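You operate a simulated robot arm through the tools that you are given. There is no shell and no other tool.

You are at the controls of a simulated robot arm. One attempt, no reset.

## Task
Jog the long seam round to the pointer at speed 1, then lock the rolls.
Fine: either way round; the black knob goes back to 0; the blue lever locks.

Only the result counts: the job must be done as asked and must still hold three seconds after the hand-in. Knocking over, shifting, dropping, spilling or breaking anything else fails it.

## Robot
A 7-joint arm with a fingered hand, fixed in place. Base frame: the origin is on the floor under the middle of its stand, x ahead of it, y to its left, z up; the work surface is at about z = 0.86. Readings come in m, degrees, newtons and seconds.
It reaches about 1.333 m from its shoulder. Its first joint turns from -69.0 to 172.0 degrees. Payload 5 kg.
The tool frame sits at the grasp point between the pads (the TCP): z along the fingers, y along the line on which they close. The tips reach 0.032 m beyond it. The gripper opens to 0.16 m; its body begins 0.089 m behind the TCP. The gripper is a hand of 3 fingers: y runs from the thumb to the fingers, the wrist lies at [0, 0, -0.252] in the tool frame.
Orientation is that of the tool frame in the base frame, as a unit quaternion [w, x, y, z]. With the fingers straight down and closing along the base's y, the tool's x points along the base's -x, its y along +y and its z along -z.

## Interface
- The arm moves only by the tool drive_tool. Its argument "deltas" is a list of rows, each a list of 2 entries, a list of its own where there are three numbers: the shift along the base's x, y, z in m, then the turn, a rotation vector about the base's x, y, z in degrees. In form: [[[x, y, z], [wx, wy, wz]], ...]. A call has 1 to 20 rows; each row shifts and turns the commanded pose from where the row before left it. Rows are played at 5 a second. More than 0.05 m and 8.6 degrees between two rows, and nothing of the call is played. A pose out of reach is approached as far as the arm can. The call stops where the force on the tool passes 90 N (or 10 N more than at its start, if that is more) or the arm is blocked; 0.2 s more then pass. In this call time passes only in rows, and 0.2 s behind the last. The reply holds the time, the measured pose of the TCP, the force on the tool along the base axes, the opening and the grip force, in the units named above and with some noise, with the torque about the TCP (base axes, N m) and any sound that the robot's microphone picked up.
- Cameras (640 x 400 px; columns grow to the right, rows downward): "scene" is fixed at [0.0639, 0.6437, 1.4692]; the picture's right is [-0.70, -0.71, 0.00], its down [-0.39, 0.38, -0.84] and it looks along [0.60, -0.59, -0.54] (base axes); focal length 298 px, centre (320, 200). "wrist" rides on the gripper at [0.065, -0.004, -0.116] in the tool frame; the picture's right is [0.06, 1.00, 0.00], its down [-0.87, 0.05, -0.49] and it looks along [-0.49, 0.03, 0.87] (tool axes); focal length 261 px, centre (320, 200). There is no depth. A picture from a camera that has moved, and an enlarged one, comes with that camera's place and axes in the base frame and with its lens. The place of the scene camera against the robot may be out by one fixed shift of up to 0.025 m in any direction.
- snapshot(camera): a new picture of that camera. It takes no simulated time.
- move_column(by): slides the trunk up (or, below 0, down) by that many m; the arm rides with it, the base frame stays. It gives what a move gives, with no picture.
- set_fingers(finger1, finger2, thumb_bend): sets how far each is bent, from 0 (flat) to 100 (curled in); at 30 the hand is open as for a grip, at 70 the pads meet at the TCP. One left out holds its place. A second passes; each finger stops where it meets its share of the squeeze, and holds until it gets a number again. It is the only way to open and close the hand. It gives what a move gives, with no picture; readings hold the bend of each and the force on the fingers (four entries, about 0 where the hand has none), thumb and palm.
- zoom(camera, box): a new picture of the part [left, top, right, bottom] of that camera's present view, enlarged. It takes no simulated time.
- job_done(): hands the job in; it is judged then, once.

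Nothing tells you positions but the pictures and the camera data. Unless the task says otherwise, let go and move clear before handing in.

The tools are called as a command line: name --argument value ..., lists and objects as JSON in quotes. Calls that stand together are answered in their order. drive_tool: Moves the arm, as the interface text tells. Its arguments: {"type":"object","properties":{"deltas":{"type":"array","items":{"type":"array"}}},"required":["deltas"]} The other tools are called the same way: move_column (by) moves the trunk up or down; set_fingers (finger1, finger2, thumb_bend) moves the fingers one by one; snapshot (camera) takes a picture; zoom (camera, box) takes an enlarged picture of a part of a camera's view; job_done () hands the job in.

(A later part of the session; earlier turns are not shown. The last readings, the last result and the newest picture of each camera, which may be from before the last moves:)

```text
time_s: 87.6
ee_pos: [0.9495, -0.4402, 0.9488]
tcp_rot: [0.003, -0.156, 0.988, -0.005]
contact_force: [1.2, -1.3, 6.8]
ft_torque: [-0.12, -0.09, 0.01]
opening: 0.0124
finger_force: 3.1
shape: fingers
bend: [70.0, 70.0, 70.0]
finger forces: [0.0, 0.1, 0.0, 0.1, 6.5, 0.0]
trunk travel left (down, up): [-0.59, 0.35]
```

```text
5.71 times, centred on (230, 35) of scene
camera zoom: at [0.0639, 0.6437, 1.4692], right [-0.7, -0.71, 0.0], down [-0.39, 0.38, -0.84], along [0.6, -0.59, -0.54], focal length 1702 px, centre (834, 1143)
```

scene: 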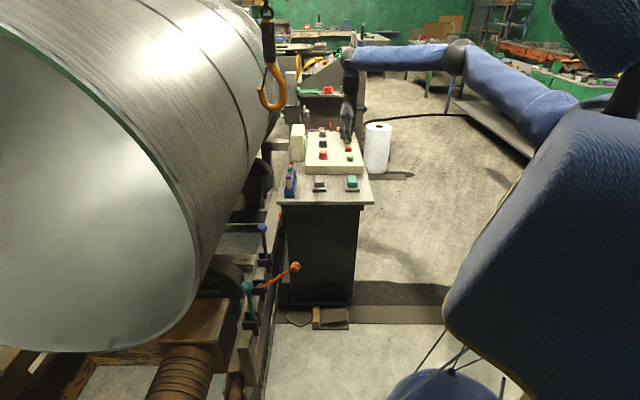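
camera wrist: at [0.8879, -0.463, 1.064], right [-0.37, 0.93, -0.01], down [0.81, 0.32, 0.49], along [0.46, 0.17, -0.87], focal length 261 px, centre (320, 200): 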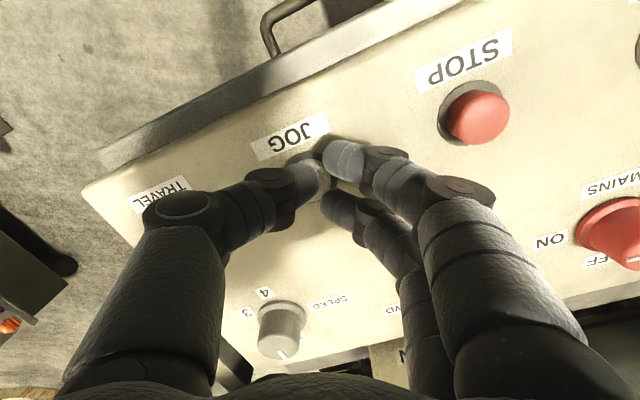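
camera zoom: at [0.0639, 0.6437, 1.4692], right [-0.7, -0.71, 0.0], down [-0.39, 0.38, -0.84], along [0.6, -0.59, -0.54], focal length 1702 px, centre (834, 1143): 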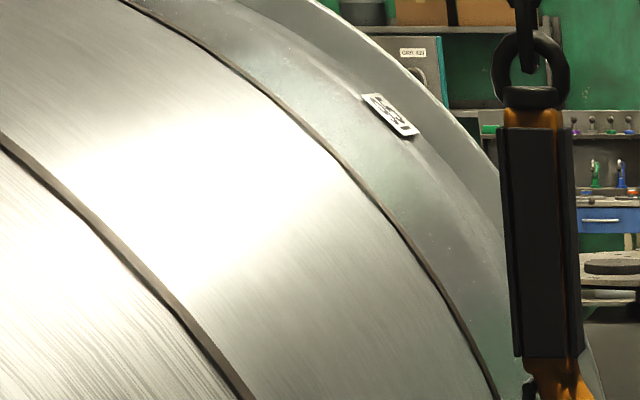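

drive_tool --deltas '[[[0, 0, 0], [0, 0, 0]], [[0, 0, 0], [0, 0, 0]], [[0, 0, 0], [0, 0, 0]], [[0, 0, 0], [0, 0, 0]], [[0, 0, 0], [0, 0, 0]], [[0, 0, 0], [0, 0, 0]], [[0, 0, 0], [0, 0, 0]], [[0, 0, 0], [0, 0, 0]], [[0, 0, 0], [0, 0, 0]], [[0, 0, 0], [0, 0, 0]], [[0, 0, 0], [0, 0, 0]], [[0, 0, 0], [0, 0, 0]]]'

zoom --camera "scene" --box '[0, 0, 300, 190]'

zoom --camera "scene" --box '[180, 0, 280, 70]'

```text
time_s: 90.2
ee_pos: [0.9488, -0.439, 0.9482]
tcp_rot: [0.002, -0.157, 0.988, -0.004]
contact_force: [1.6, -1.0, 6.4]
ft_torque: [-0.1, -0.08, -0.02]
opening: 0.012
finger_force: 3.8
shape: fingers
bend: [70.0, 70.0, 70.0]
finger forces: [0.0, 0.1, 0.1, 0.0, 6.5, 0.0]
trunk travel left (down, up): [-0.59, 0.35]
```

```text
2.11 times, centred on (150, 95) of scene
camera zoom: at [0.0639, 0.6437, 1.4692], right [-0.7, -0.71, 0.0], down [-0.39, 0.38, -0.84], along [0.6, -0.59, -0.54], focal length 627 px, centre (678, 421)
```

zoom: 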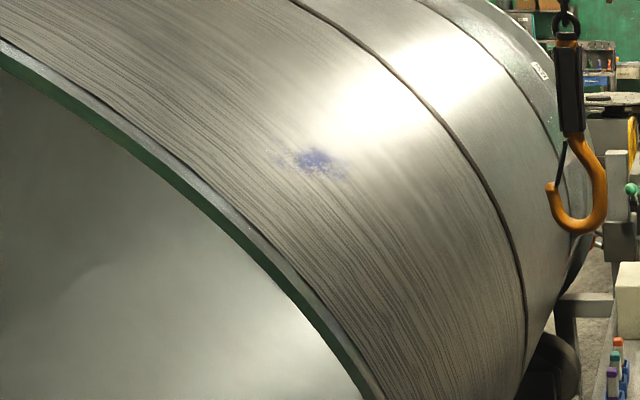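

```text
5.71 times, centred on (230, 35) of scene
camera zoom: at [0.0639, 0.6437, 1.4692], right [-0.7, -0.71, 0.0], down [-0.39, 0.38, -0.84], along [0.6, -0.59, -0.54], focal length 1702 px, centre (834, 1143)
```

zoom: 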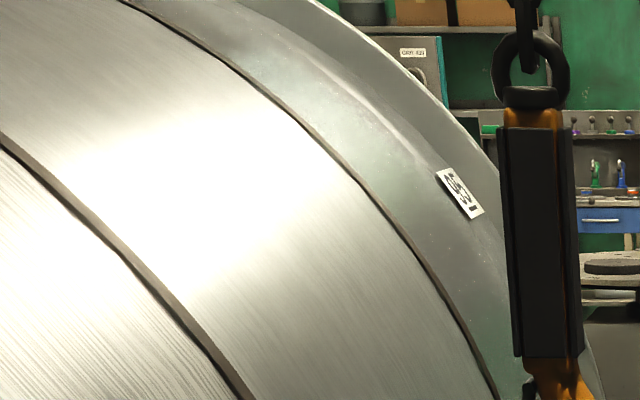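

drive_tool --deltas '[[[0, 0, 0], [0, 0, 0]], [[0, 0, 0], [0, 0, 0]], [[0, 0, 0], [0, 0, 0]], [[0, 0, 0], [0, 0, 0]], [[0, 0, 0], [0, 0, 0]], [[0, 0, 0], [0, 0, 0]], [[0, 0, 0], [0, 0, 0]], [[0, 0, 0], [0, 0, 0]], [[0, 0, 0], [0, 0, 0]], [[0, 0, 0], [0, 0, 0]], [[0, 0, 0], [0, 0, 0]], [[0, 0, 0], [0, 0, 0]], [[0, 0, 0], [0, 0, 0]], [[0, 0, 0], [0, 0, 0]], [[0, 0, 0], [0, 0, 0]]]'

zoom --camera "scene" --box '[0, 0, 300, 190]'

zoom --camera "scene" --box '[180, 0, 280, 70]'

```text
time_s: 93.4
ee_pos: [0.9487, -0.4387, 0.9491]
tcp_rot: [0.003, -0.156, 0.988, -0.004]
contact_force: [1.2, -1.7, 5.5]
ft_torque: [-0.1, -0.14, 0.01]
opening: 0.0122
finger_force: 3.1
shape: fingers
bend: [70.0, 70.0, 70.0]
finger forces: [0.0, 0.0, 0.0, 0.0, 6.3, 0.0]
trunk travel left (down, up): [-0.59, 0.35]
```

```text
2.11 times, centred on (150, 95) of scene
camera zoom: at [0.0639, 0.6437, 1.4692], right [-0.7, -0.71, 0.0], down [-0.39, 0.38, -0.84], along [0.6, -0.59, -0.54], focal length 627 px, centre (678, 421)
```

zoom: 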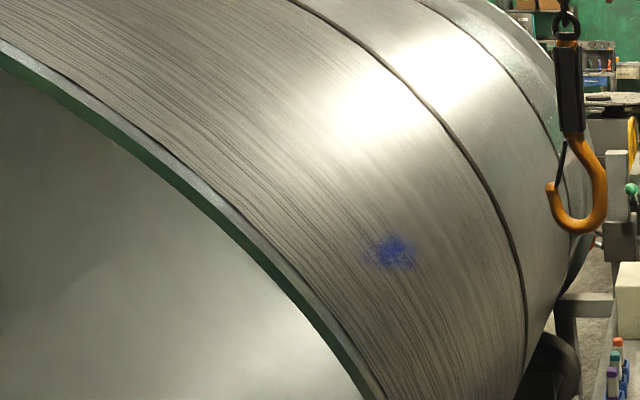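

```text
5.71 times, centred on (230, 35) of scene
camera zoom: at [0.0639, 0.6437, 1.4692], right [-0.7, -0.71, 0.0], down [-0.39, 0.38, -0.84], along [0.6, -0.59, -0.54], focal length 1702 px, centre (834, 1143)
```

zoom: 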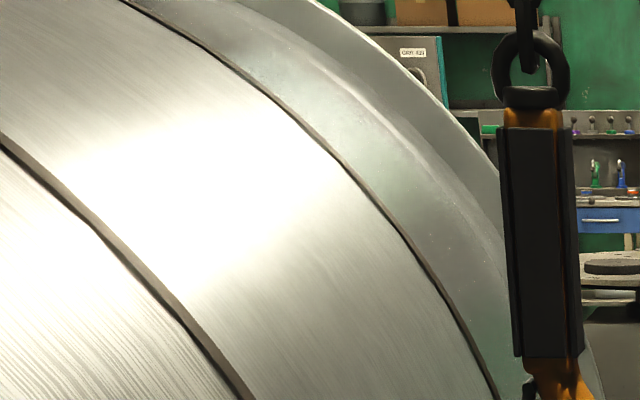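

drive_tool --deltas '[[[0, 0, 0], [0, 0, 0]], [[0, 0, 0], [0, 0, 0]], [[0, 0, 0], [0, 0, 0]], [[0, 0, 0], [0, 0, 0]], [[0, 0, 0], [0, 0, 0]], [[0, 0, 0], [0, 0, 0]], [[0, 0, 0], [0, 0, 0]], [[0, 0, 0], [0, 0, 0]], [[0, 0, 0], [0, 0, 0]], [[0, 0, 0], [0, 0, 0]], [[0, 0, 0], [0, 0, 0]], [[0, 0, 0], [0, 0, 0]], [[0, 0, 0], [0, 0, 0]], [[0, 0, 0], [0, 0, 0]], [[0, 0, 0], [0, 0, 0]], [[0, 0, 0], [0, 0, 0]], [[0, 0, 0], [0, 0, 0]], [[0, 0, 0], [0, 0, 0]]]'

zoom --camera "scene" --box '[0, 0, 300, 190]'

zoom --camera "scene" --box '[180, 0, 280, 70]'

```text
time_s: 97.2
ee_pos: [0.9496, -0.4388, 0.9503]
tcp_rot: [0.002, -0.156, 0.988, -0.004]
contact_force: [1.1, -1.7, 6.5]
ft_torque: [-0.15, -0.06, 0.02]
opening: 0.0123
finger_force: 3.0
shape: fingers
bend: [70.0, 70.0, 70.0]
finger forces: [0.0, 0.0, 0.0, 0.1, 6.4, 0.0]
trunk travel left (down, up): [-0.59, 0.35]
```

```text
2.11 times, centred on (150, 95) of scene
camera zoom: at [0.0639, 0.6437, 1.4692], right [-0.7, -0.71, 0.0], down [-0.39, 0.38, -0.84], along [0.6, -0.59, -0.54], focal length 627 px, centre (678, 421)
```

zoom: 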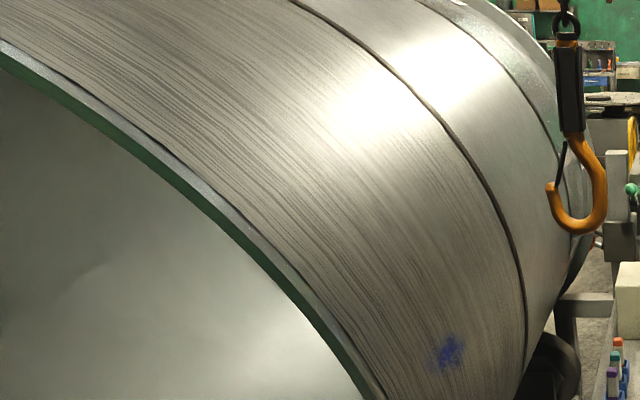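

```text
5.71 times, centred on (230, 35) of scene
camera zoom: at [0.0639, 0.6437, 1.4692], right [-0.7, -0.71, 0.0], down [-0.39, 0.38, -0.84], along [0.6, -0.59, -0.54], focal length 1702 px, centre (834, 1143)
```

zoom: 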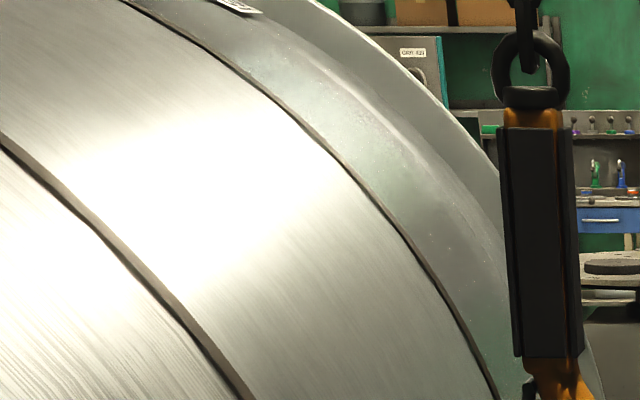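

drive_tool --deltas '[[[0, 0, 0], [0, 0, 0]], [[0, 0, 0], [0, 0, 0]], [[0, 0, 0], [0, 0, 0]], [[0, 0, 0], [0, 0, 0]], [[0, 0, 0], [0, 0, 0]], [[0, 0, 0], [0, 0, 0]], [[0, 0, 0], [0, 0, 0]], [[0, 0, 0], [0, 0, 0]], [[0, 0, 0], [0, 0, 0]], [[0, 0, 0], [0, 0, 0]], [[0, 0, 0], [0, 0, 0]], [[0, 0, 0], [0, 0, 0]], [[0, 0, 0], [0, 0, 0]], [[0, 0, 0], [0, 0, 0]], [[0, 0, 0], [0, 0, 0]]]'

zoom --camera "scene" --box '[0, 0, 300, 190]'

zoom --camera "scene" --box '[180, 0, 280, 70]'

```text
time_s: 100.4
ee_pos: [0.9493, -0.4387, 0.9491]
tcp_rot: [0.002, -0.157, 0.988, -0.004]
contact_force: [1.4, 0.0, 5.8]
ft_torque: [-0.12, -0.06, 0.03]
opening: 0.0122
finger_force: 2.7
shape: fingers
bend: [70.0, 70.0, 70.0]
finger forces: [0.0, 0.0, 0.0, 0.0, 6.4, 0.0]
trunk travel left (down, up): [-0.59, 0.35]
```

```text
2.11 times, centred on (150, 95) of scene
camera zoom: at [0.0639, 0.6437, 1.4692], right [-0.7, -0.71, 0.0], down [-0.39, 0.38, -0.84], along [0.6, -0.59, -0.54], focal length 627 px, centre (678, 421)
```

zoom: 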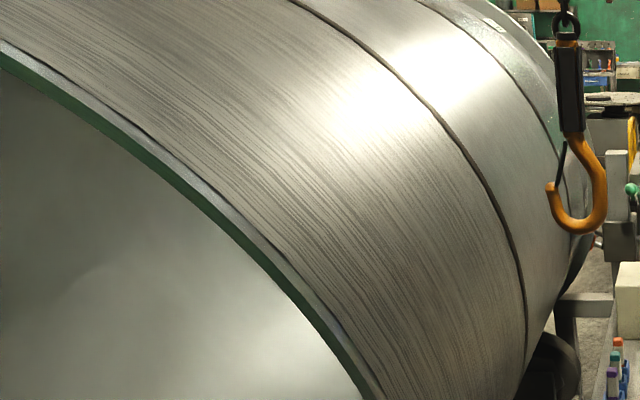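

```text
5.71 times, centred on (230, 35) of scene
camera zoom: at [0.0639, 0.6437, 1.4692], right [-0.7, -0.71, 0.0], down [-0.39, 0.38, -0.84], along [0.6, -0.59, -0.54], focal length 1702 px, centre (834, 1143)
```

zoom: 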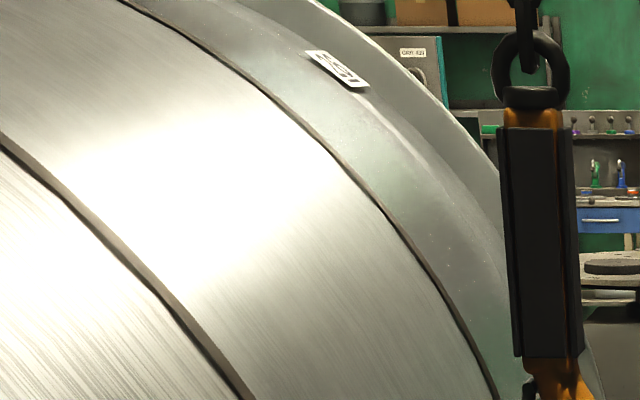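

zoom --camera "scene" --box '[225, 5, 245, 18]'

drive_tool --deltas '[[[0, 0, 0], [0, 0, 0]], [[0, 0, 0], [0, 0, 0]], [[0, 0, 0], [0, 0, 0]], [[0, 0, 0], [0, 0, 0]], [[0, 0, 0], [0, 0, 0]], [[0, 0, 0], [0, 0, 0]], [[0, 0, 0], [0, 0, 0]], [[0, 0, 0], [0, 0, 0]], [[0, 0, 0], [0, 0, 0]], [[0, 0, 0], [0, 0, 0]], [[0, 0, 0], [0, 0, 0]], [[0, 0, 0], [0, 0, 0]], [[0, 0, 0], [0, 0, 0]], [[0, 0, 0], [0, 0, 0]], [[0, 0, 0], [0, 0, 0]]]'

zoom --camera "scene" --box '[0, 0, 300, 190]'

zoom --camera "scene" --box '[225, 0, 285, 40]'

```text
16.00 times, centred on (235, 12) of scene
camera zoom: at [0.0639, 0.6437, 1.4692], right [-0.7, -0.71, 0.0], down [-0.39, 0.38, -0.84], along [0.6, -0.59, -0.54], focal length 4766 px, centre (1680, 3216)
```

zoom: 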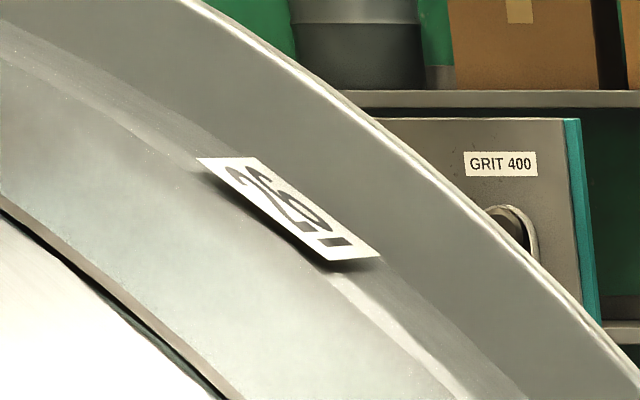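

```text
time_s: 103.6
ee_pos: [0.9498, -0.4401, 0.9495]
tcp_rot: [0.003, -0.157, 0.988, -0.004]
contact_force: [1.6, -0.4, 6.3]
ft_torque: [-0.12, -0.09, 0.04]
opening: 0.0122
finger_force: 3.1
shape: fingers
bend: [70.0, 70.0, 70.0]
finger forces: [0.0, 0.0, 0.0, 0.0, 6.3, 0.0]
trunk travel left (down, up): [-0.59, 0.35]
```

```text
2.11 times, centred on (150, 95) of scene
camera zoom: at [0.0639, 0.6437, 1.4692], right [-0.7, -0.71, 0.0], down [-0.39, 0.38, -0.84], along [0.6, -0.59, -0.54], focal length 627 px, centre (678, 421)
```

zoom: 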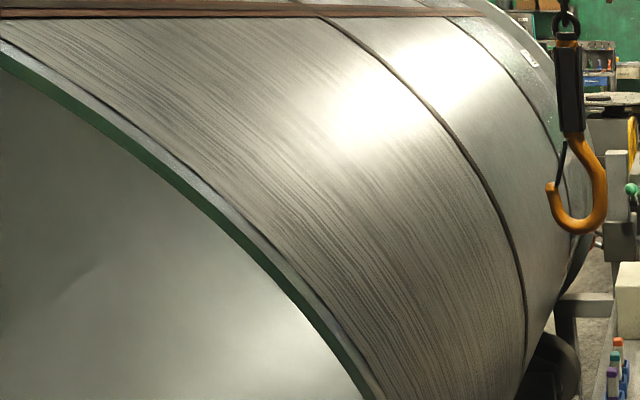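

```text
10.00 times, centred on (255, 20) of scene
camera zoom: at [0.0639, 0.6437, 1.4692], right [-0.7, -0.71, 0.0], down [-0.39, 0.38, -0.84], along [0.6, -0.59, -0.54], focal length 2979 px, centre (970, 2000)
```

zoom: 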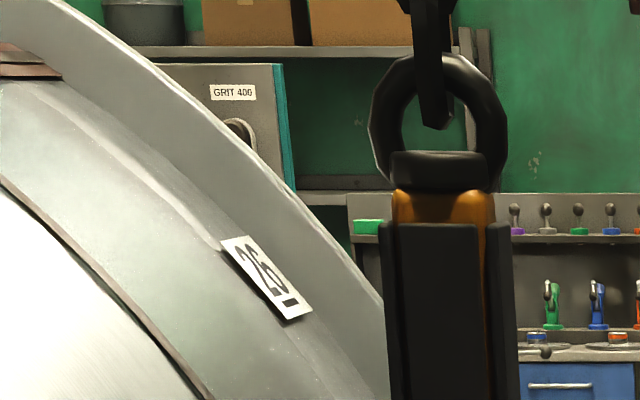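

There it is: the long seam, a brown band running along the whole tank, has just come over the top. It has roughly 80° to go, so I'll keep jogging and track it.

drive_tool --deltas '[[[0, 0, 0], [0, 0, 0]], [[0, 0, 0], [0, 0, 0]], [[0, 0, 0], [0, 0, 0]], [[0, 0, 0], [0, 0, 0]], [[0, 0, 0], [0, 0, 0]], [[0, 0, 0], [0, 0, 0]], [[0, 0, 0], [0, 0, 0]], [[0, 0, 0], [0, 0, 0]], [[0, 0, 0], [0, 0, 0]], [[0, 0, 0], [0, 0, 0]], [[0, 0, 0], [0, 0, 0]], [[0, 0, 0], [0, 0, 0]], [[0, 0, 0], [0, 0, 0]], [[0, 0, 0], [0, 0, 0]], [[0, 0, 0], [0, 0, 0]], [[0, 0, 0], [0, 0, 0]], [[0, 0, 0], [0, 0, 0]], [[0, 0, 0], [0, 0, 0]], [[0, 0, 0], [0, 0, 0]], [[0, 0, 0], [0, 0, 0]]]'

zoom --camera "scene" --box '[0, 0, 300, 190]'

zoom --camera "scene" --box '[240, 60, 340, 130]'

```text
time_s: 107.8
ee_pos: [0.95, -0.4384, 0.9488]
tcp_rot: [0.002, -0.156, 0.988, -0.004]
contact_force: [0.5, -1.0, 6.4]
ft_torque: [-0.14, -0.09, 0.01]
opening: 0.0124
finger_force: 2.8
shape: fingers
bend: [70.0, 70.0, 70.0]
finger forces: [0.1, 0.0, 0.0, 0.0, 6.4, 0.1]
trunk travel left (down, up): [-0.59, 0.35]
```

```text
2.11 times, centred on (150, 95) of scene
camera zoom: at [0.0639, 0.6437, 1.4692], right [-0.7, -0.71, 0.0], down [-0.39, 0.38, -0.84], along [0.6, -0.59, -0.54], focal length 627 px, centre (678, 421)
```

zoom: 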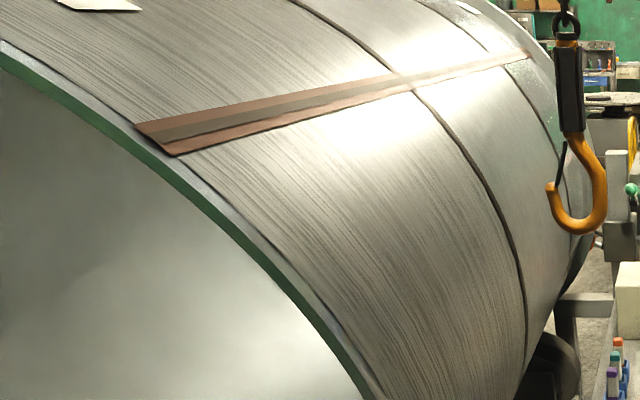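

```text
5.71 times, centred on (290, 95) of scene
camera zoom: at [0.0639, 0.6437, 1.4692], right [-0.7, -0.71, 0.0], down [-0.39, 0.38, -0.84], along [0.6, -0.59, -0.54], focal length 1702 px, centre (491, 800)
```

zoom: 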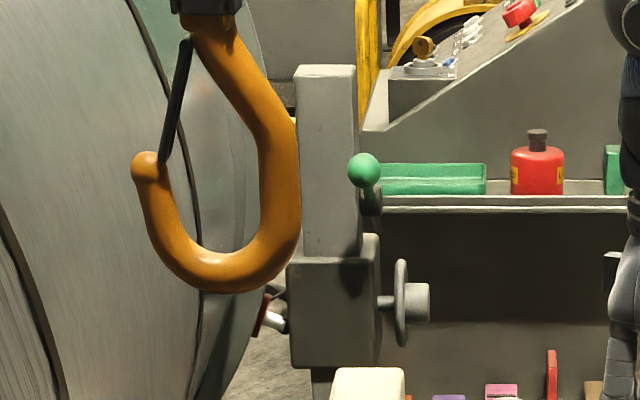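

The seam is now clearly visible: a brown band with a weld bead in the middle, at about +38° above the tank's side. At about 3°/s the pointer should be about 16 s away. I'll hold another 8 s, then check.

drive_tool --deltas '[[[0, 0, 0], [0, 0, 0]], [[0, 0, 0], [0, 0, 0]], [[0, 0, 0], [0, 0, 0]], [[0, 0, 0], [0, 0, 0]], [[0, 0, 0], [0, 0, 0]], [[0, 0, 0], [0, 0, 0]], [[0, 0, 0], [0, 0, 0]], [[0, 0, 0], [0, 0, 0]], [[0, 0, 0], [0, 0, 0]], [[0, 0, 0], [0, 0, 0]], [[0, 0, 0], [0, 0, 0]], [[0, 0, 0], [0, 0, 0]], [[0, 0, 0], [0, 0, 0]], [[0, 0, 0], [0, 0, 0]], [[0, 0, 0], [0, 0, 0]], [[0, 0, 0], [0, 0, 0]], [[0, 0, 0], [0, 0, 0]], [[0, 0, 0], [0, 0, 0]], [[0, 0, 0], [0, 0, 0]], [[0, 0, 0], [0, 0, 0]]]'

snapshot --camera "scene"

zoom --camera "scene" --box '[210, 20, 300, 120]'

```text
time_s: 112.0
ee_pos: [0.9493, -0.4385, 0.9499]
tcp_rot: [0.003, -0.156, 0.988, -0.005]
contact_force: [1.5, -1.3, 6.8]
ft_torque: [-0.12, -0.09, -0.03]
opening: 0.012
finger_force: 3.4
shape: fingers
bend: [70.0, 70.0, 70.0]
finger forces: [0.0, 0.0, 0.0, 0.0, 6.3, 0.1]
trunk travel left (down, up): [-0.59, 0.35]
```

```text
taken
```

scene: 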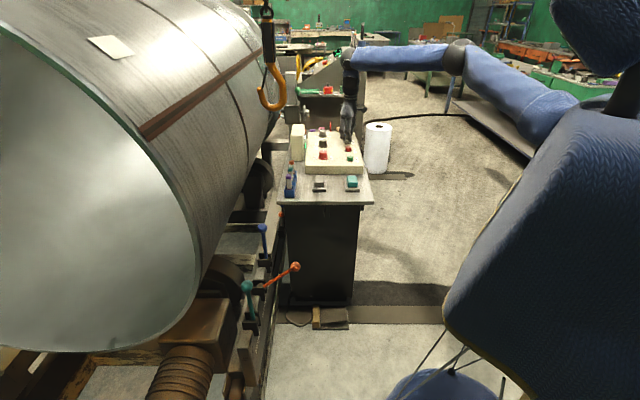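

```text
4.00 times, centred on (255, 70) of scene
camera zoom: at [0.0639, 0.6437, 1.4692], right [-0.7, -0.71, 0.0], down [-0.39, 0.38, -0.84], along [0.6, -0.59, -0.54], focal length 1192 px, centre (580, 720)
```

zoom: 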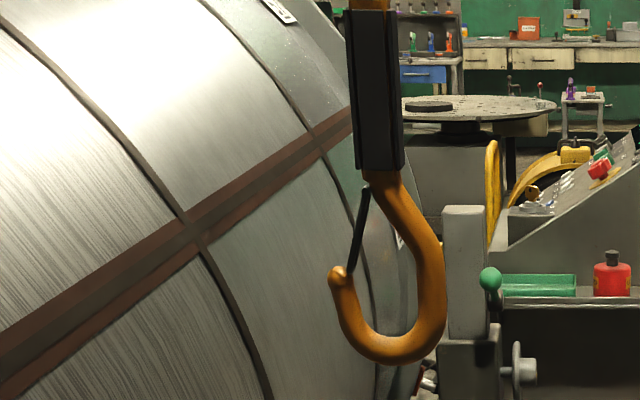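

The seam now lies at mid-height of the visible side. Before going further I want to be sure about the pointer, so I'll release JOG here and take a proper look.

drive_tool --deltas '[[[0, 0, 0.012], [0, 0, 0]], [[0, 0, 0.03], [0, 0, 0]], [[0, 0, 0.04], [0, 0, 0]], [[0, 0, 0.04], [0, 0, 0]]]'

zoom --camera "scene" --box '[275, 100, 300, 125]'

zoom --camera "scene" --box '[210, 20, 300, 120]'

```text
time_s: 113.0
ee_pos: [0.947, -0.4399, 1.0738]
tcp_rot: [0.002, -0.157, 0.988, -0.005]
contact_force: [0.2, -0.7, 0.1]
ft_torque: [0.0, -0.03, -0.02]
opening: 0.0123
finger_force: 0.2
shape: fingers
bend: [70.0, 70.0, 70.0]
finger forces: [0.0, 0.1, 0.0, 0.0, 0.1, 0.0]
trunk travel left (down, up): [-0.59, 0.35]
```

```text
16.00 times, centred on (288, 112) of scene
camera zoom: at [0.0639, 0.6437, 1.4692], right [-0.7, -0.71, 0.0], down [-0.39, 0.38, -0.84], along [0.6, -0.59, -0.54], focal length 4766 px, centre (840, 1600)
```

zoom: 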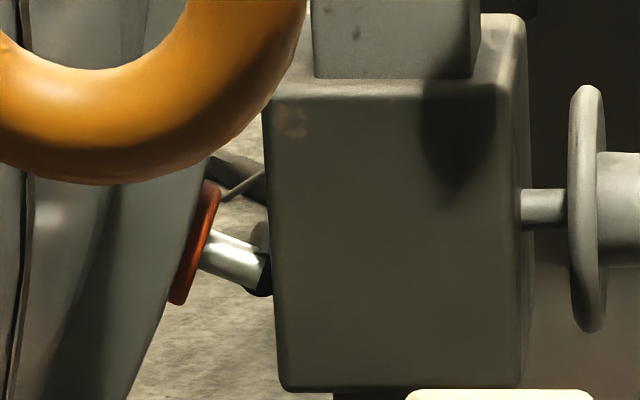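

```text
4.00 times, centred on (255, 70) of scene
camera zoom: at [0.0639, 0.6437, 1.4692], right [-0.7, -0.71, 0.0], down [-0.39, 0.38, -0.84], along [0.6, -0.59, -0.54], focal length 1192 px, centre (580, 720)
```

zoom: 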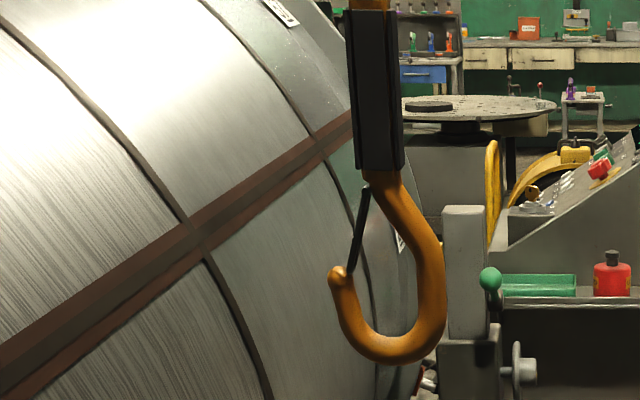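

JOG released and the tank stopped. The red disc with the chrome rod looks more like an earthing shoe than a pointer, so I'll back away from the desk and scan the near half of the tank and frame for a real pointer.

drive_tool --deltas '[[[-0.01, 0.0, 0.045], [0, 0, 0]], [[-0.02, 0.0, 0.04], [0, 0, 4]], [[-0.045, 0.01, 0.01], [0, 0, 6]], [[-0.045, 0.01, 0.01], [0, 0, 6]], [[-0.045, 0.01, 0], [0, 0, 6]], [[-0.045, 0.01, 0], [0, 0, 6]], [[-0.045, 0.01, 0], [0, 0, 6]], [[-0.045, 0.01, 0], [0, 0, 6]], [[-0.045, 0.01, 0], [0, 0, 6]], [[0, 0, 0], [5, -6.5, 0]], [[0, 0, 0], [5, -6.5, 0]], [[0, 0, 0], [5, -6.5, 0]]]'

snapshot --camera "wrist"

snapshot --camera "scene"

```text
time_s: 115.6
ee_pos: [0.6039, -0.3696, 1.1761]
tcp_rot: [0.216, -0.517, 0.828, 0.018]
contact_force: [0.6, -0.2, 0.5]
ft_torque: [0.0, -0.01, 0.03]
opening: 0.0123
finger_force: 0.1
shape: fingers
bend: [70.0, 70.0, 70.0]
finger forces: [0.0, 0.1, 0.1, 0.0, 0.1, 0.1]
trunk travel left (down, up): [-0.59, 0.35]
```

```text
taken
camera wrist: at [0.5441, -0.4573, 1.2555], right [-0.89, 0.41, -0.22], down [0.11, 0.64, 0.76], along [0.45, 0.65, -0.61], focal length 261 px, centre (320, 200)
```

wrist: 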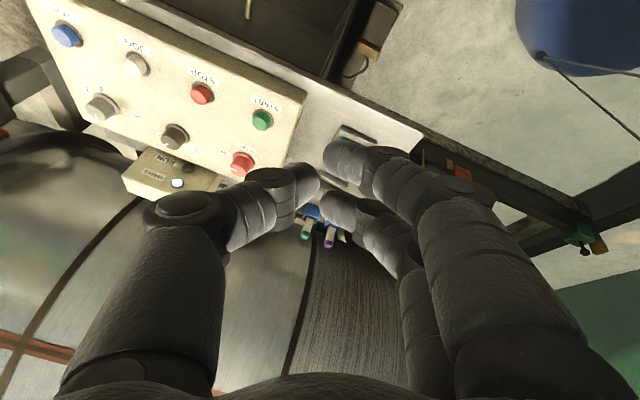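

```text
taken
```

scene: 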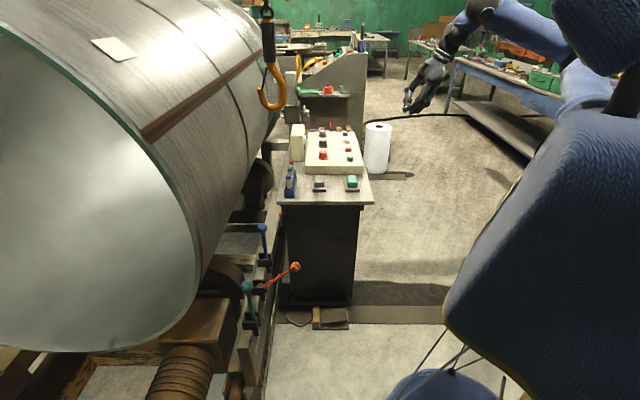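

The closed fingers block the view. I'll open them and look at the far right, where something green and orange sits at the frame's end.

set_fingers --finger1 20 --finger2 20 --thumb_bend 20

snapshot --camera "wrist"

zoom --camera "wrist" --box '[500, 180, 640, 290]'

```text
time_s: 116.6
ee_pos: [0.6041, -0.3674, 1.1757]
tcp_rot: [0.216, -0.517, 0.828, 0.018]
contact_force: [-0.6, -0.8, -1.1]
ft_torque: [-0.01, -0.02, 0.01]
opening: 0.1929
finger_force: 0.0
shape: fingers
bend: [20.0, 20.0, 20.0]
finger forces: [0.1, 0.0, 0.1, 0.1, 0.0, 0.1]
trunk travel left (down, up): [-0.59, 0.35]
```

```text
taken
camera wrist: at [0.5445, -0.4549, 1.2563], right [-0.89, 0.41, -0.22], down [0.11, 0.64, 0.76], along [0.45, 0.65, -0.61], focal length 261 px, centre (320, 200)
```

wrist: 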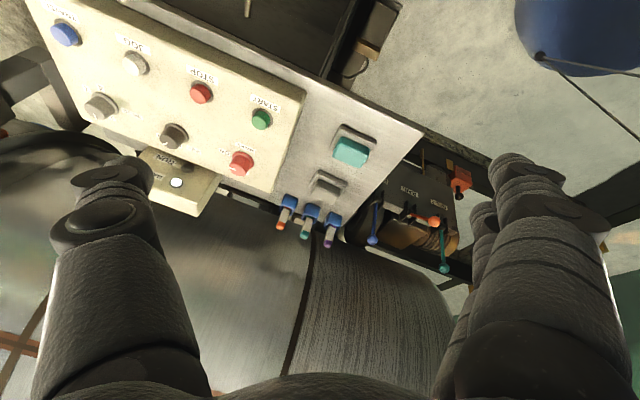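

```text
3.64 times, centred on (570, 235) of wrist
camera zoom: at [0.5445, -0.4549, 1.2563], right [-0.89, 0.41, -0.22], down [0.11, 0.64, 0.76], along [0.45, 0.65, -0.61], focal length 948 px, centre (-589, 73)
```

zoom: 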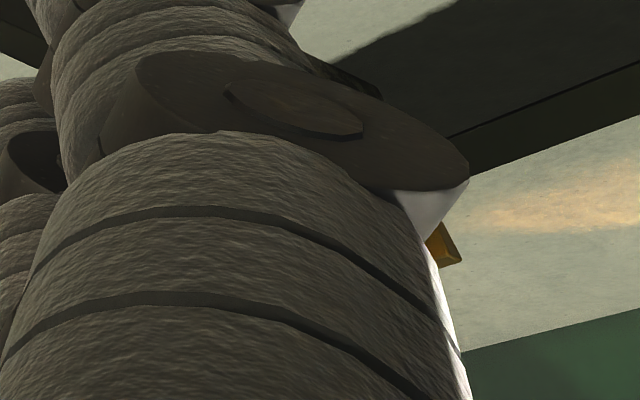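

drive_tool --deltas '[[[-0.02, 0.0, 0], [0, 0, 8]], [[-0.02, 0.0, 0], [0, 0, 8]], [[-0.02, 0.0, 0], [0, 0, 8]]]'

snapshot --camera "wrist"

zoom --camera "wrist" --box '[220, 120, 480, 300]'

```text
time_s: 117.4
ee_pos: [0.5441, -0.369, 1.1777]
tcp_rot: [0.208, -0.678, 0.702, 0.062]
contact_force: [0.3, 0.0, 0.3]
ft_torque: [0.0, 0.01, -0.01]
opening: 0.1927
finger_force: 0.1
shape: fingers
bend: [20.0, 20.0, 20.0]
finger forces: [0.0, 0.0, 0.0, 0.1, 0.0, 0.0]
trunk travel left (down, up): [-0.59, 0.35]
```

```text
taken
camera wrist: at [0.5244, -0.4732, 1.2566], right [-0.98, 0.01, -0.22], down [-0.16, 0.63, 0.76], along [0.15, 0.78, -0.61], focal length 261 px, centre (320, 200)
```

wrist: 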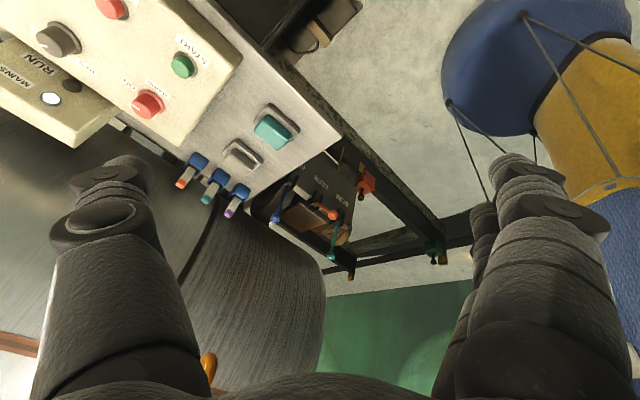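

```text
2.22 times, centred on (350, 210) of wrist
camera zoom: at [0.5244, -0.4732, 1.2566], right [-0.98, 0.01, -0.22], down [-0.16, 0.63, 0.76], along [0.15, 0.78, -0.61], focal length 579 px, centre (253, 178)
```

zoom: 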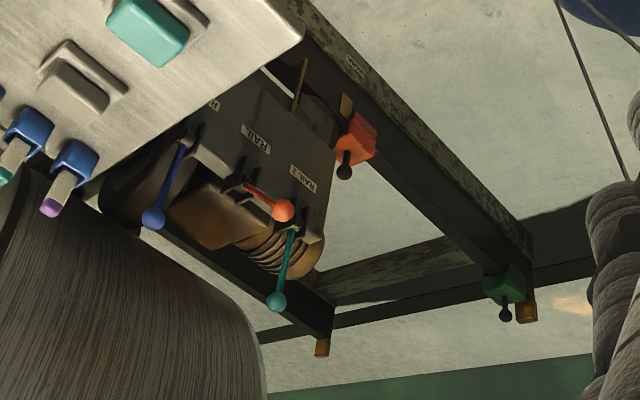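

The near end only shows the rail carriage with its rail marks, nothing for the seam. So the pointer must be at the far-end column; I'll move over the panel at a safe height to look at that red part from the tank side.

set_fingers --finger1 30 --finger2 30 --thumb_bend 30

drive_tool --deltas '[[[0.042, 0.005, 0.005], [0, 0, -8.5]], [[0.042, 0.005, 0.005], [0, 0, -8.5]], [[0.042, 0.005, 0.005], [0, 0, -8.5]], [[0.042, 0.005, 0.005], [0, 0, -8.5]], [[0.042, 0.005, 0.005], [0, 0, -8.5]], [[0.042, 0.005, 0.005], [0, 0, -8.5]], [[0.042, 0.005, 0.0], [0, 0, -8.5]], [[0.042, 0.005, 0.0], [0, 0, -8.5]], [[0.042, 0.005, 0.0], [0, 0, -8.5]], [[0.042, 0.005, 0.0], [0, 0, -8.5]], [[0.042, 0.005, 0.0], [0, 0, -8.5]], [[0.03, 0.005, 0.0], [0, 0, -8.5]]]'

snapshot --camera "wrist"

snapshot --camera "scene"

```text
time_s: 118.4
ee_pos: [0.5453, -0.3685, 1.1774]
tcp_rot: [0.207, -0.678, 0.703, 0.062]
contact_force: [-0.3, 0.1, -0.1]
ft_torque: [0.02, 0.01, 0.01]
opening: 0.1688
finger_force: 0.0
shape: fingers
bend: [30.0, 30.0, 30.0]
finger forces: [0.0, 0.0, 0.0, 0.0, 0.0, 0.1]
trunk travel left (down, up): [-0.59, 0.35]
```

```text
time_s: 121.0
ee_pos: [1.0378, -0.3085, 1.2056]
tcp_rot: [0.178, 0.121, 0.969, -0.123]
contact_force: [0.6, 0.5, -0.3]
ft_torque: [-0.03, 0.02, 0.03]
opening: 0.1686
finger_force: 0.1
shape: fingers
bend: [30.0, 30.0, 30.0]
finger forces: [0.0, 0.0, 0.0, 0.1, 0.0, 0.0]
trunk travel left (down, up): [-0.59, 0.35]
```

```text
taken
camera wrist: at [0.9405, -0.2682, 1.2855], right [0.22, 0.95, -0.22], down [0.65, 0.02, 0.76], along [0.73, -0.31, -0.61], focal length 261 px, centre (320, 200)
```

wrist: 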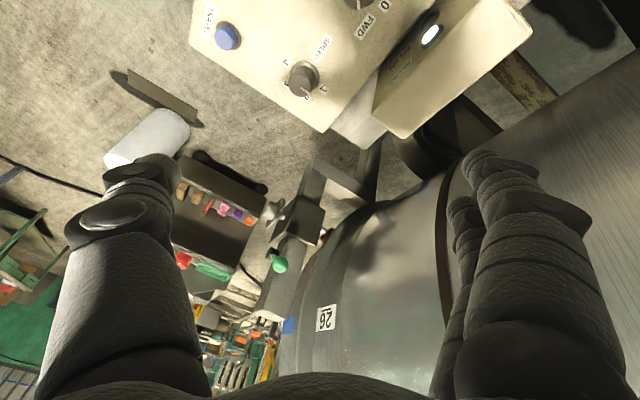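

```text
taken
```

scene: 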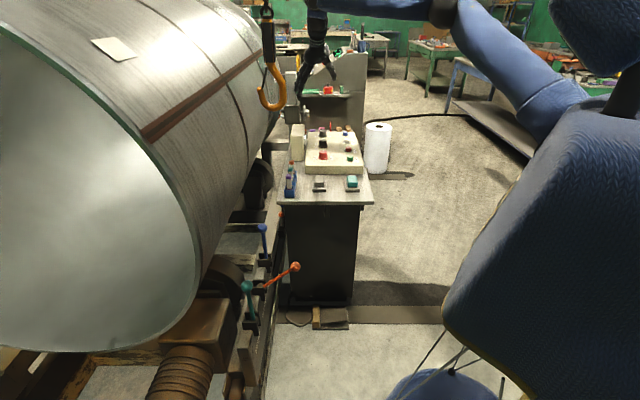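

zoom --camera "wrist" --box '[270, 190, 370, 270]'

zoom --camera "wrist" --box '[250, 250, 450, 390]'

```text
5.00 times, centred on (320, 230) of wrist
camera zoom: at [0.9405, -0.2682, 1.2855], right [0.22, 0.95, -0.22], down [0.65, 0.02, 0.76], along [0.73, -0.31, -0.61], focal length 1303 px, centre (320, 50)
```

zoom: 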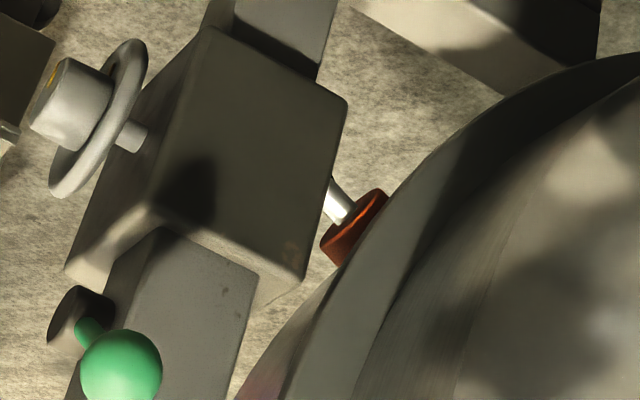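

```text
2.86 times, centred on (350, 320) of wrist
camera zoom: at [0.9405, -0.2682, 1.2855], right [0.22, 0.95, -0.22], down [0.65, 0.02, 0.76], along [0.73, -0.31, -0.61], focal length 745 px, centre (234, -143)
```

zoom: 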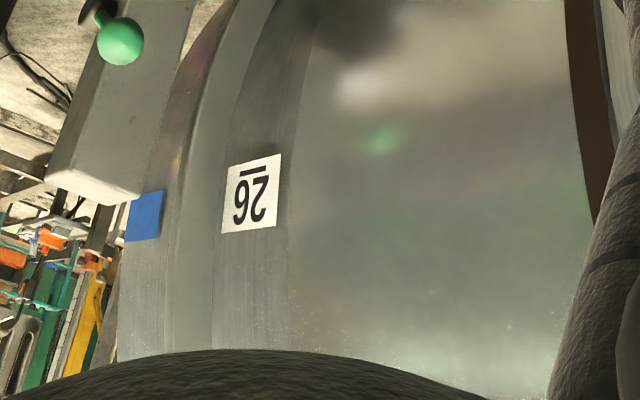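

The red disc with the chrome rod is a pad pressing on the flange, not a pointer. I'll check the rest of the surroundings in zooms: under the tank, the roller stands, and the post.

zoom --camera "wrist" --box '[360, 0, 640, 180]'

zoom --camera "scene" --box '[225, 120, 305, 230]'

zoom --camera "scene" --box '[0, 230, 260, 400]'

zoom --camera "scene" --box '[0, 0, 200, 110]'

```text
2.22 times, centred on (500, 90) of wrist
camera zoom: at [0.9405, -0.2682, 1.2855], right [0.22, 0.95, -0.22], down [0.65, 0.02, 0.76], along [0.73, -0.31, -0.61], focal length 579 px, centre (-80, 444)
```

zoom: 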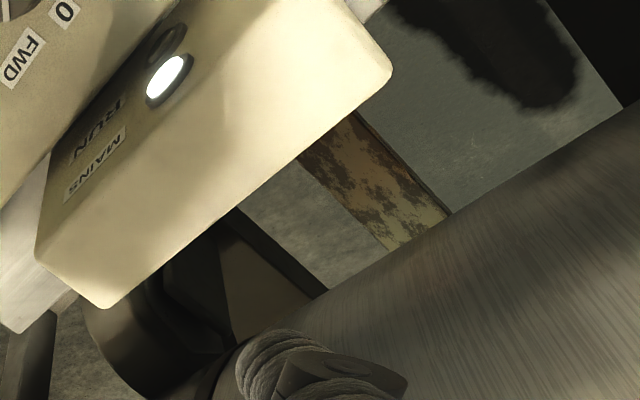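

```text
3.64 times, centred on (265, 175) of scene
camera zoom: at [0.0639, 0.6437, 1.4692], right [-0.7, -0.71, 0.0], down [-0.39, 0.38, -0.84], along [0.6, -0.59, -0.54], focal length 1083 px, centre (520, 291)
```

zoom: 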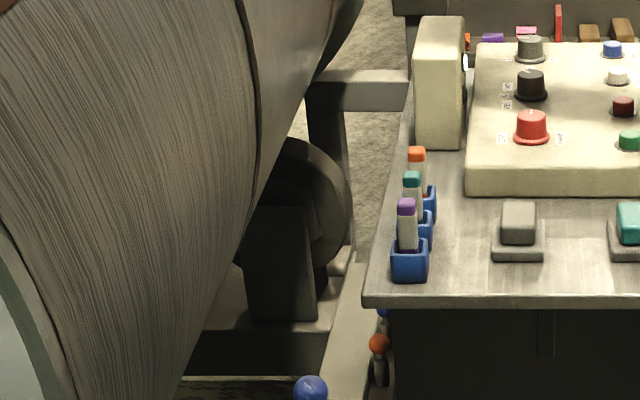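

```text
2.35 times, centred on (130, 315) of scene
camera zoom: at [0.0639, 0.6437, 1.4692], right [-0.7, -0.71, 0.0], down [-0.39, 0.38, -0.84], along [0.6, -0.59, -0.54], focal length 701 px, centre (767, -71)
```

zoom: 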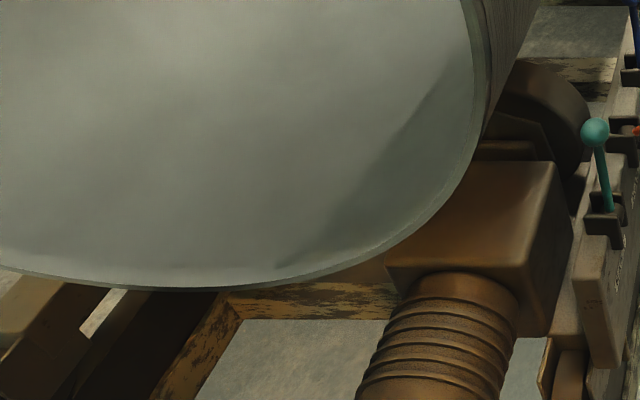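

```text
3.20 times, centred on (100, 55) of scene
camera zoom: at [0.0639, 0.6437, 1.4692], right [-0.7, -0.71, 0.0], down [-0.39, 0.38, -0.84], along [0.6, -0.59, -0.54], focal length 953 px, centre (1024, 664)
```

zoom: 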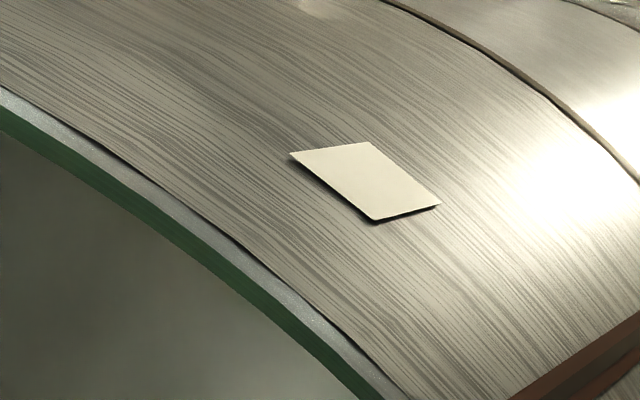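

No pointer there either. I'll raise the trunk, which is safe here, to look down over the tank's top and the far-end gear from above.

move_column --by 0.3

snapshot --camera "wrist"

zoom --camera "wrist" --box '[220, 80, 440, 240]'

zoom --camera "wrist" --box '[200, 220, 440, 380]'

```text
time_s: 124.0
ee_pos: [1.0373, -0.3107, 1.5055]
tcp_rot: [0.178, 0.119, 0.969, -0.122]
contact_force: [0.4, 0.2, -0.3]
ft_torque: [-0.02, 0.02, 0.01]
opening: 0.1687
finger_force: 0.0
shape: fingers
bend: [30.0, 30.0, 30.0]
finger forces: [0.0, 0.0, 0.0, 0.0, 0.0, 0.0]
trunk travel left (down, up): [-0.89, 0.05]
```

```text
taken
camera wrist: at [0.9398, -0.2696, 1.5853], right [0.22, 0.95, -0.22], down [0.65, 0.02, 0.76], along [0.73, -0.31, -0.61], focal length 261 px, centre (320, 200)
```

wrist: 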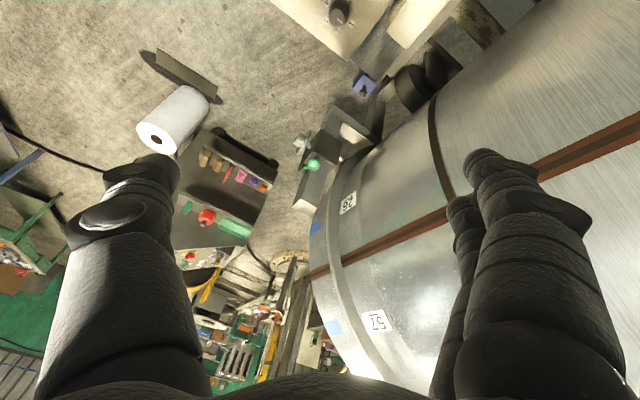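

```text
2.50 times, centred on (330, 160) of wrist
camera zoom: at [0.9398, -0.2696, 1.5853], right [0.22, 0.95, -0.22], down [0.65, 0.02, 0.76], along [0.73, -0.31, -0.61], focal length 652 px, centre (295, 300)
```

zoom: 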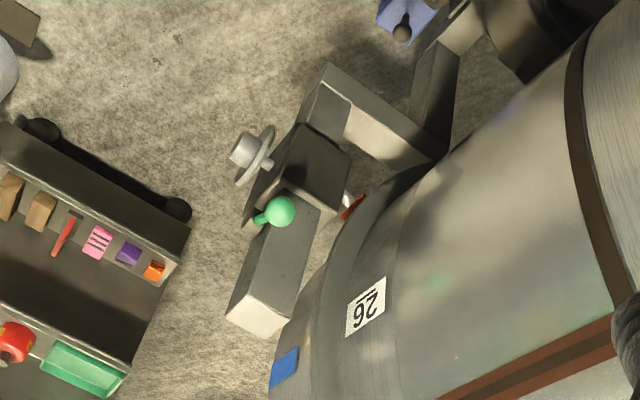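

```text
2.50 times, centred on (320, 300) of wrist
camera zoom: at [0.9398, -0.2696, 1.5853], right [0.22, 0.95, -0.22], down [0.65, 0.02, 0.76], along [0.73, -0.31, -0.61], focal length 652 px, centre (320, -50)
```

zoom: 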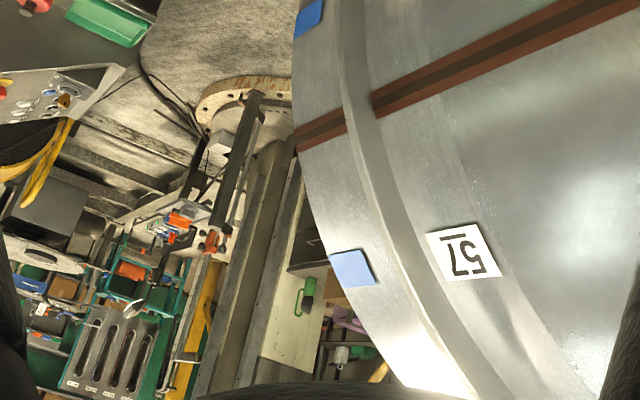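

From up here I can see plate 26, the seam and plate 57 in order around the ring, with a blue tape at each plate. Still no pointer, so I'll yaw in place to look over the top of the tank towards the near end.

drive_tool --deltas '[[[-0.02, -0.01, 0], [0, 0, 8.5]], [[-0.02, -0.01, 0], [0, 0, 8.5]], [[-0.02, -0.01, 0], [0, 0, 8.5]], [[-0.02, -0.01, 0], [0, 0, 8.5]], [[-0.02, -0.01, 0], [0, 0, 8.5]], [[-0.02, -0.01, 0], [0, 0, 8.5]]]'

snapshot --camera "wrist"

snapshot --camera "scene"

```text
time_s: 125.4
ee_pos: [0.915, -0.3713, 1.505]
tcp_rot: [0.214, -0.311, 0.926, -0.032]
contact_force: [-0.5, -0.6, 0.0]
ft_torque: [0.02, -0.02, 0.03]
opening: 0.1682
finger_force: 0.1
shape: fingers
bend: [30.0, 30.0, 30.0]
finger forces: [0.1, 0.0, 0.1, 0.0, 0.0, 0.0]
trunk travel left (down, up): [-0.89, 0.05]
```

```text
taken
camera wrist: at [0.8222, -0.4219, 1.5854], right [-0.6, 0.77, -0.22], down [0.39, 0.52, 0.76], along [0.7, 0.38, -0.61], focal length 261 px, centre (320, 200)
```

wrist: 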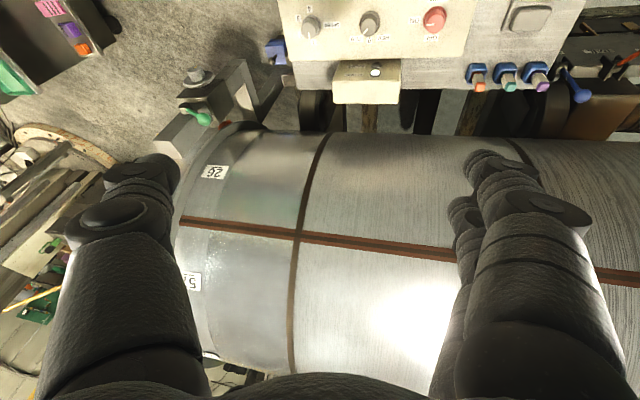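

```text
taken
```

scene: 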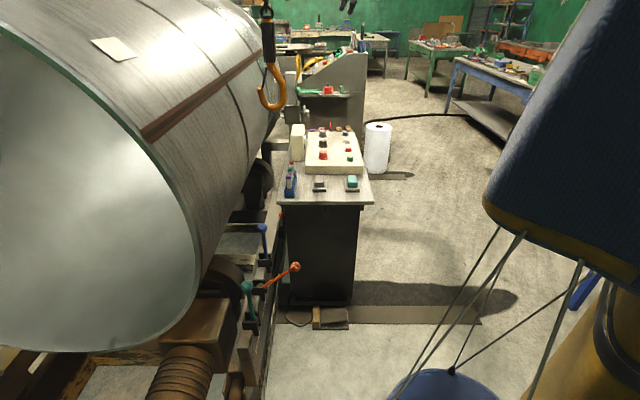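

zoom --camera "wrist" --box '[150, 60, 310, 180]'

zoom --camera "wrist" --box '[280, 60, 460, 180]'

zoom --camera "wrist" --box '[440, 20, 640, 160]'

zoom --camera "wrist" --box '[160, 250, 460, 400]'

```text
3.33 times, centred on (230, 120) of wrist
camera zoom: at [0.8222, -0.4219, 1.5854], right [-0.6, 0.77, -0.22], down [0.39, 0.52, 0.76], along [0.7, 0.38, -0.61], focal length 869 px, centre (620, 467)
```

zoom: 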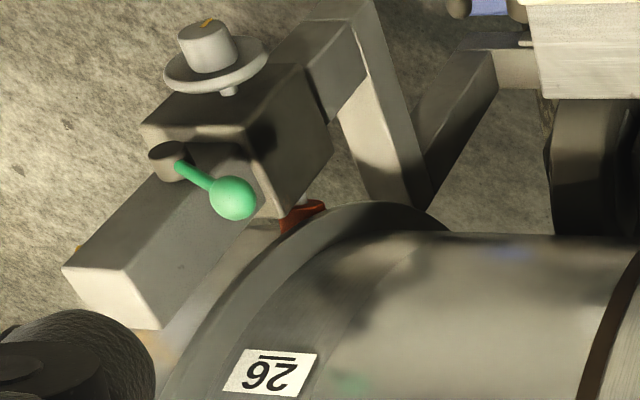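

```text
3.33 times, centred on (370, 120) of wrist
camera zoom: at [0.8222, -0.4219, 1.5854], right [-0.6, 0.77, -0.22], down [0.39, 0.52, 0.76], along [0.7, 0.38, -0.61], focal length 869 px, centre (153, 467)
```

zoom: 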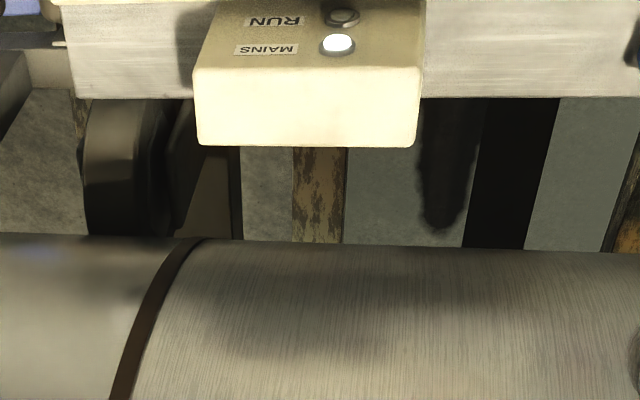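

```text
2.86 times, centred on (540, 90) of wrist
camera zoom: at [0.8222, -0.4219, 1.5854], right [-0.6, 0.77, -0.22], down [0.39, 0.52, 0.76], along [0.7, 0.38, -0.61], focal length 745 px, centre (-309, 514)
```

zoom: 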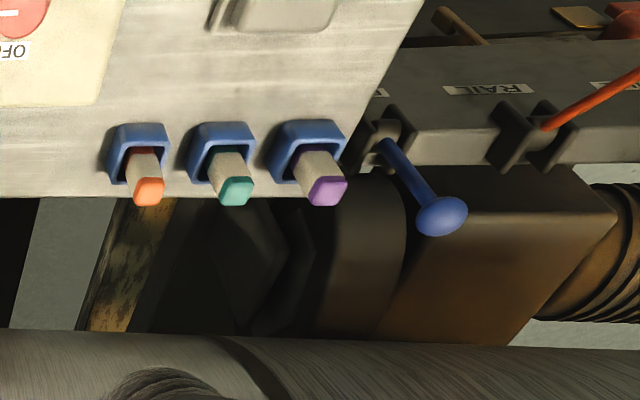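

```text
2.13 times, centred on (310, 325) of wrist
camera zoom: at [0.8222, -0.4219, 1.5854], right [-0.6, 0.77, -0.22], down [0.39, 0.52, 0.76], along [0.7, 0.38, -0.61], focal length 556 px, centre (341, -67)
```

zoom: 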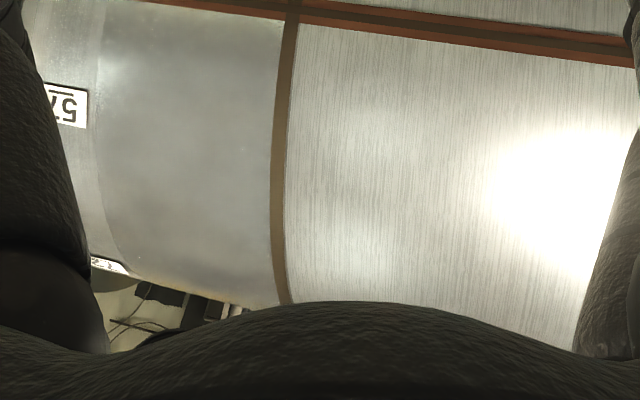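

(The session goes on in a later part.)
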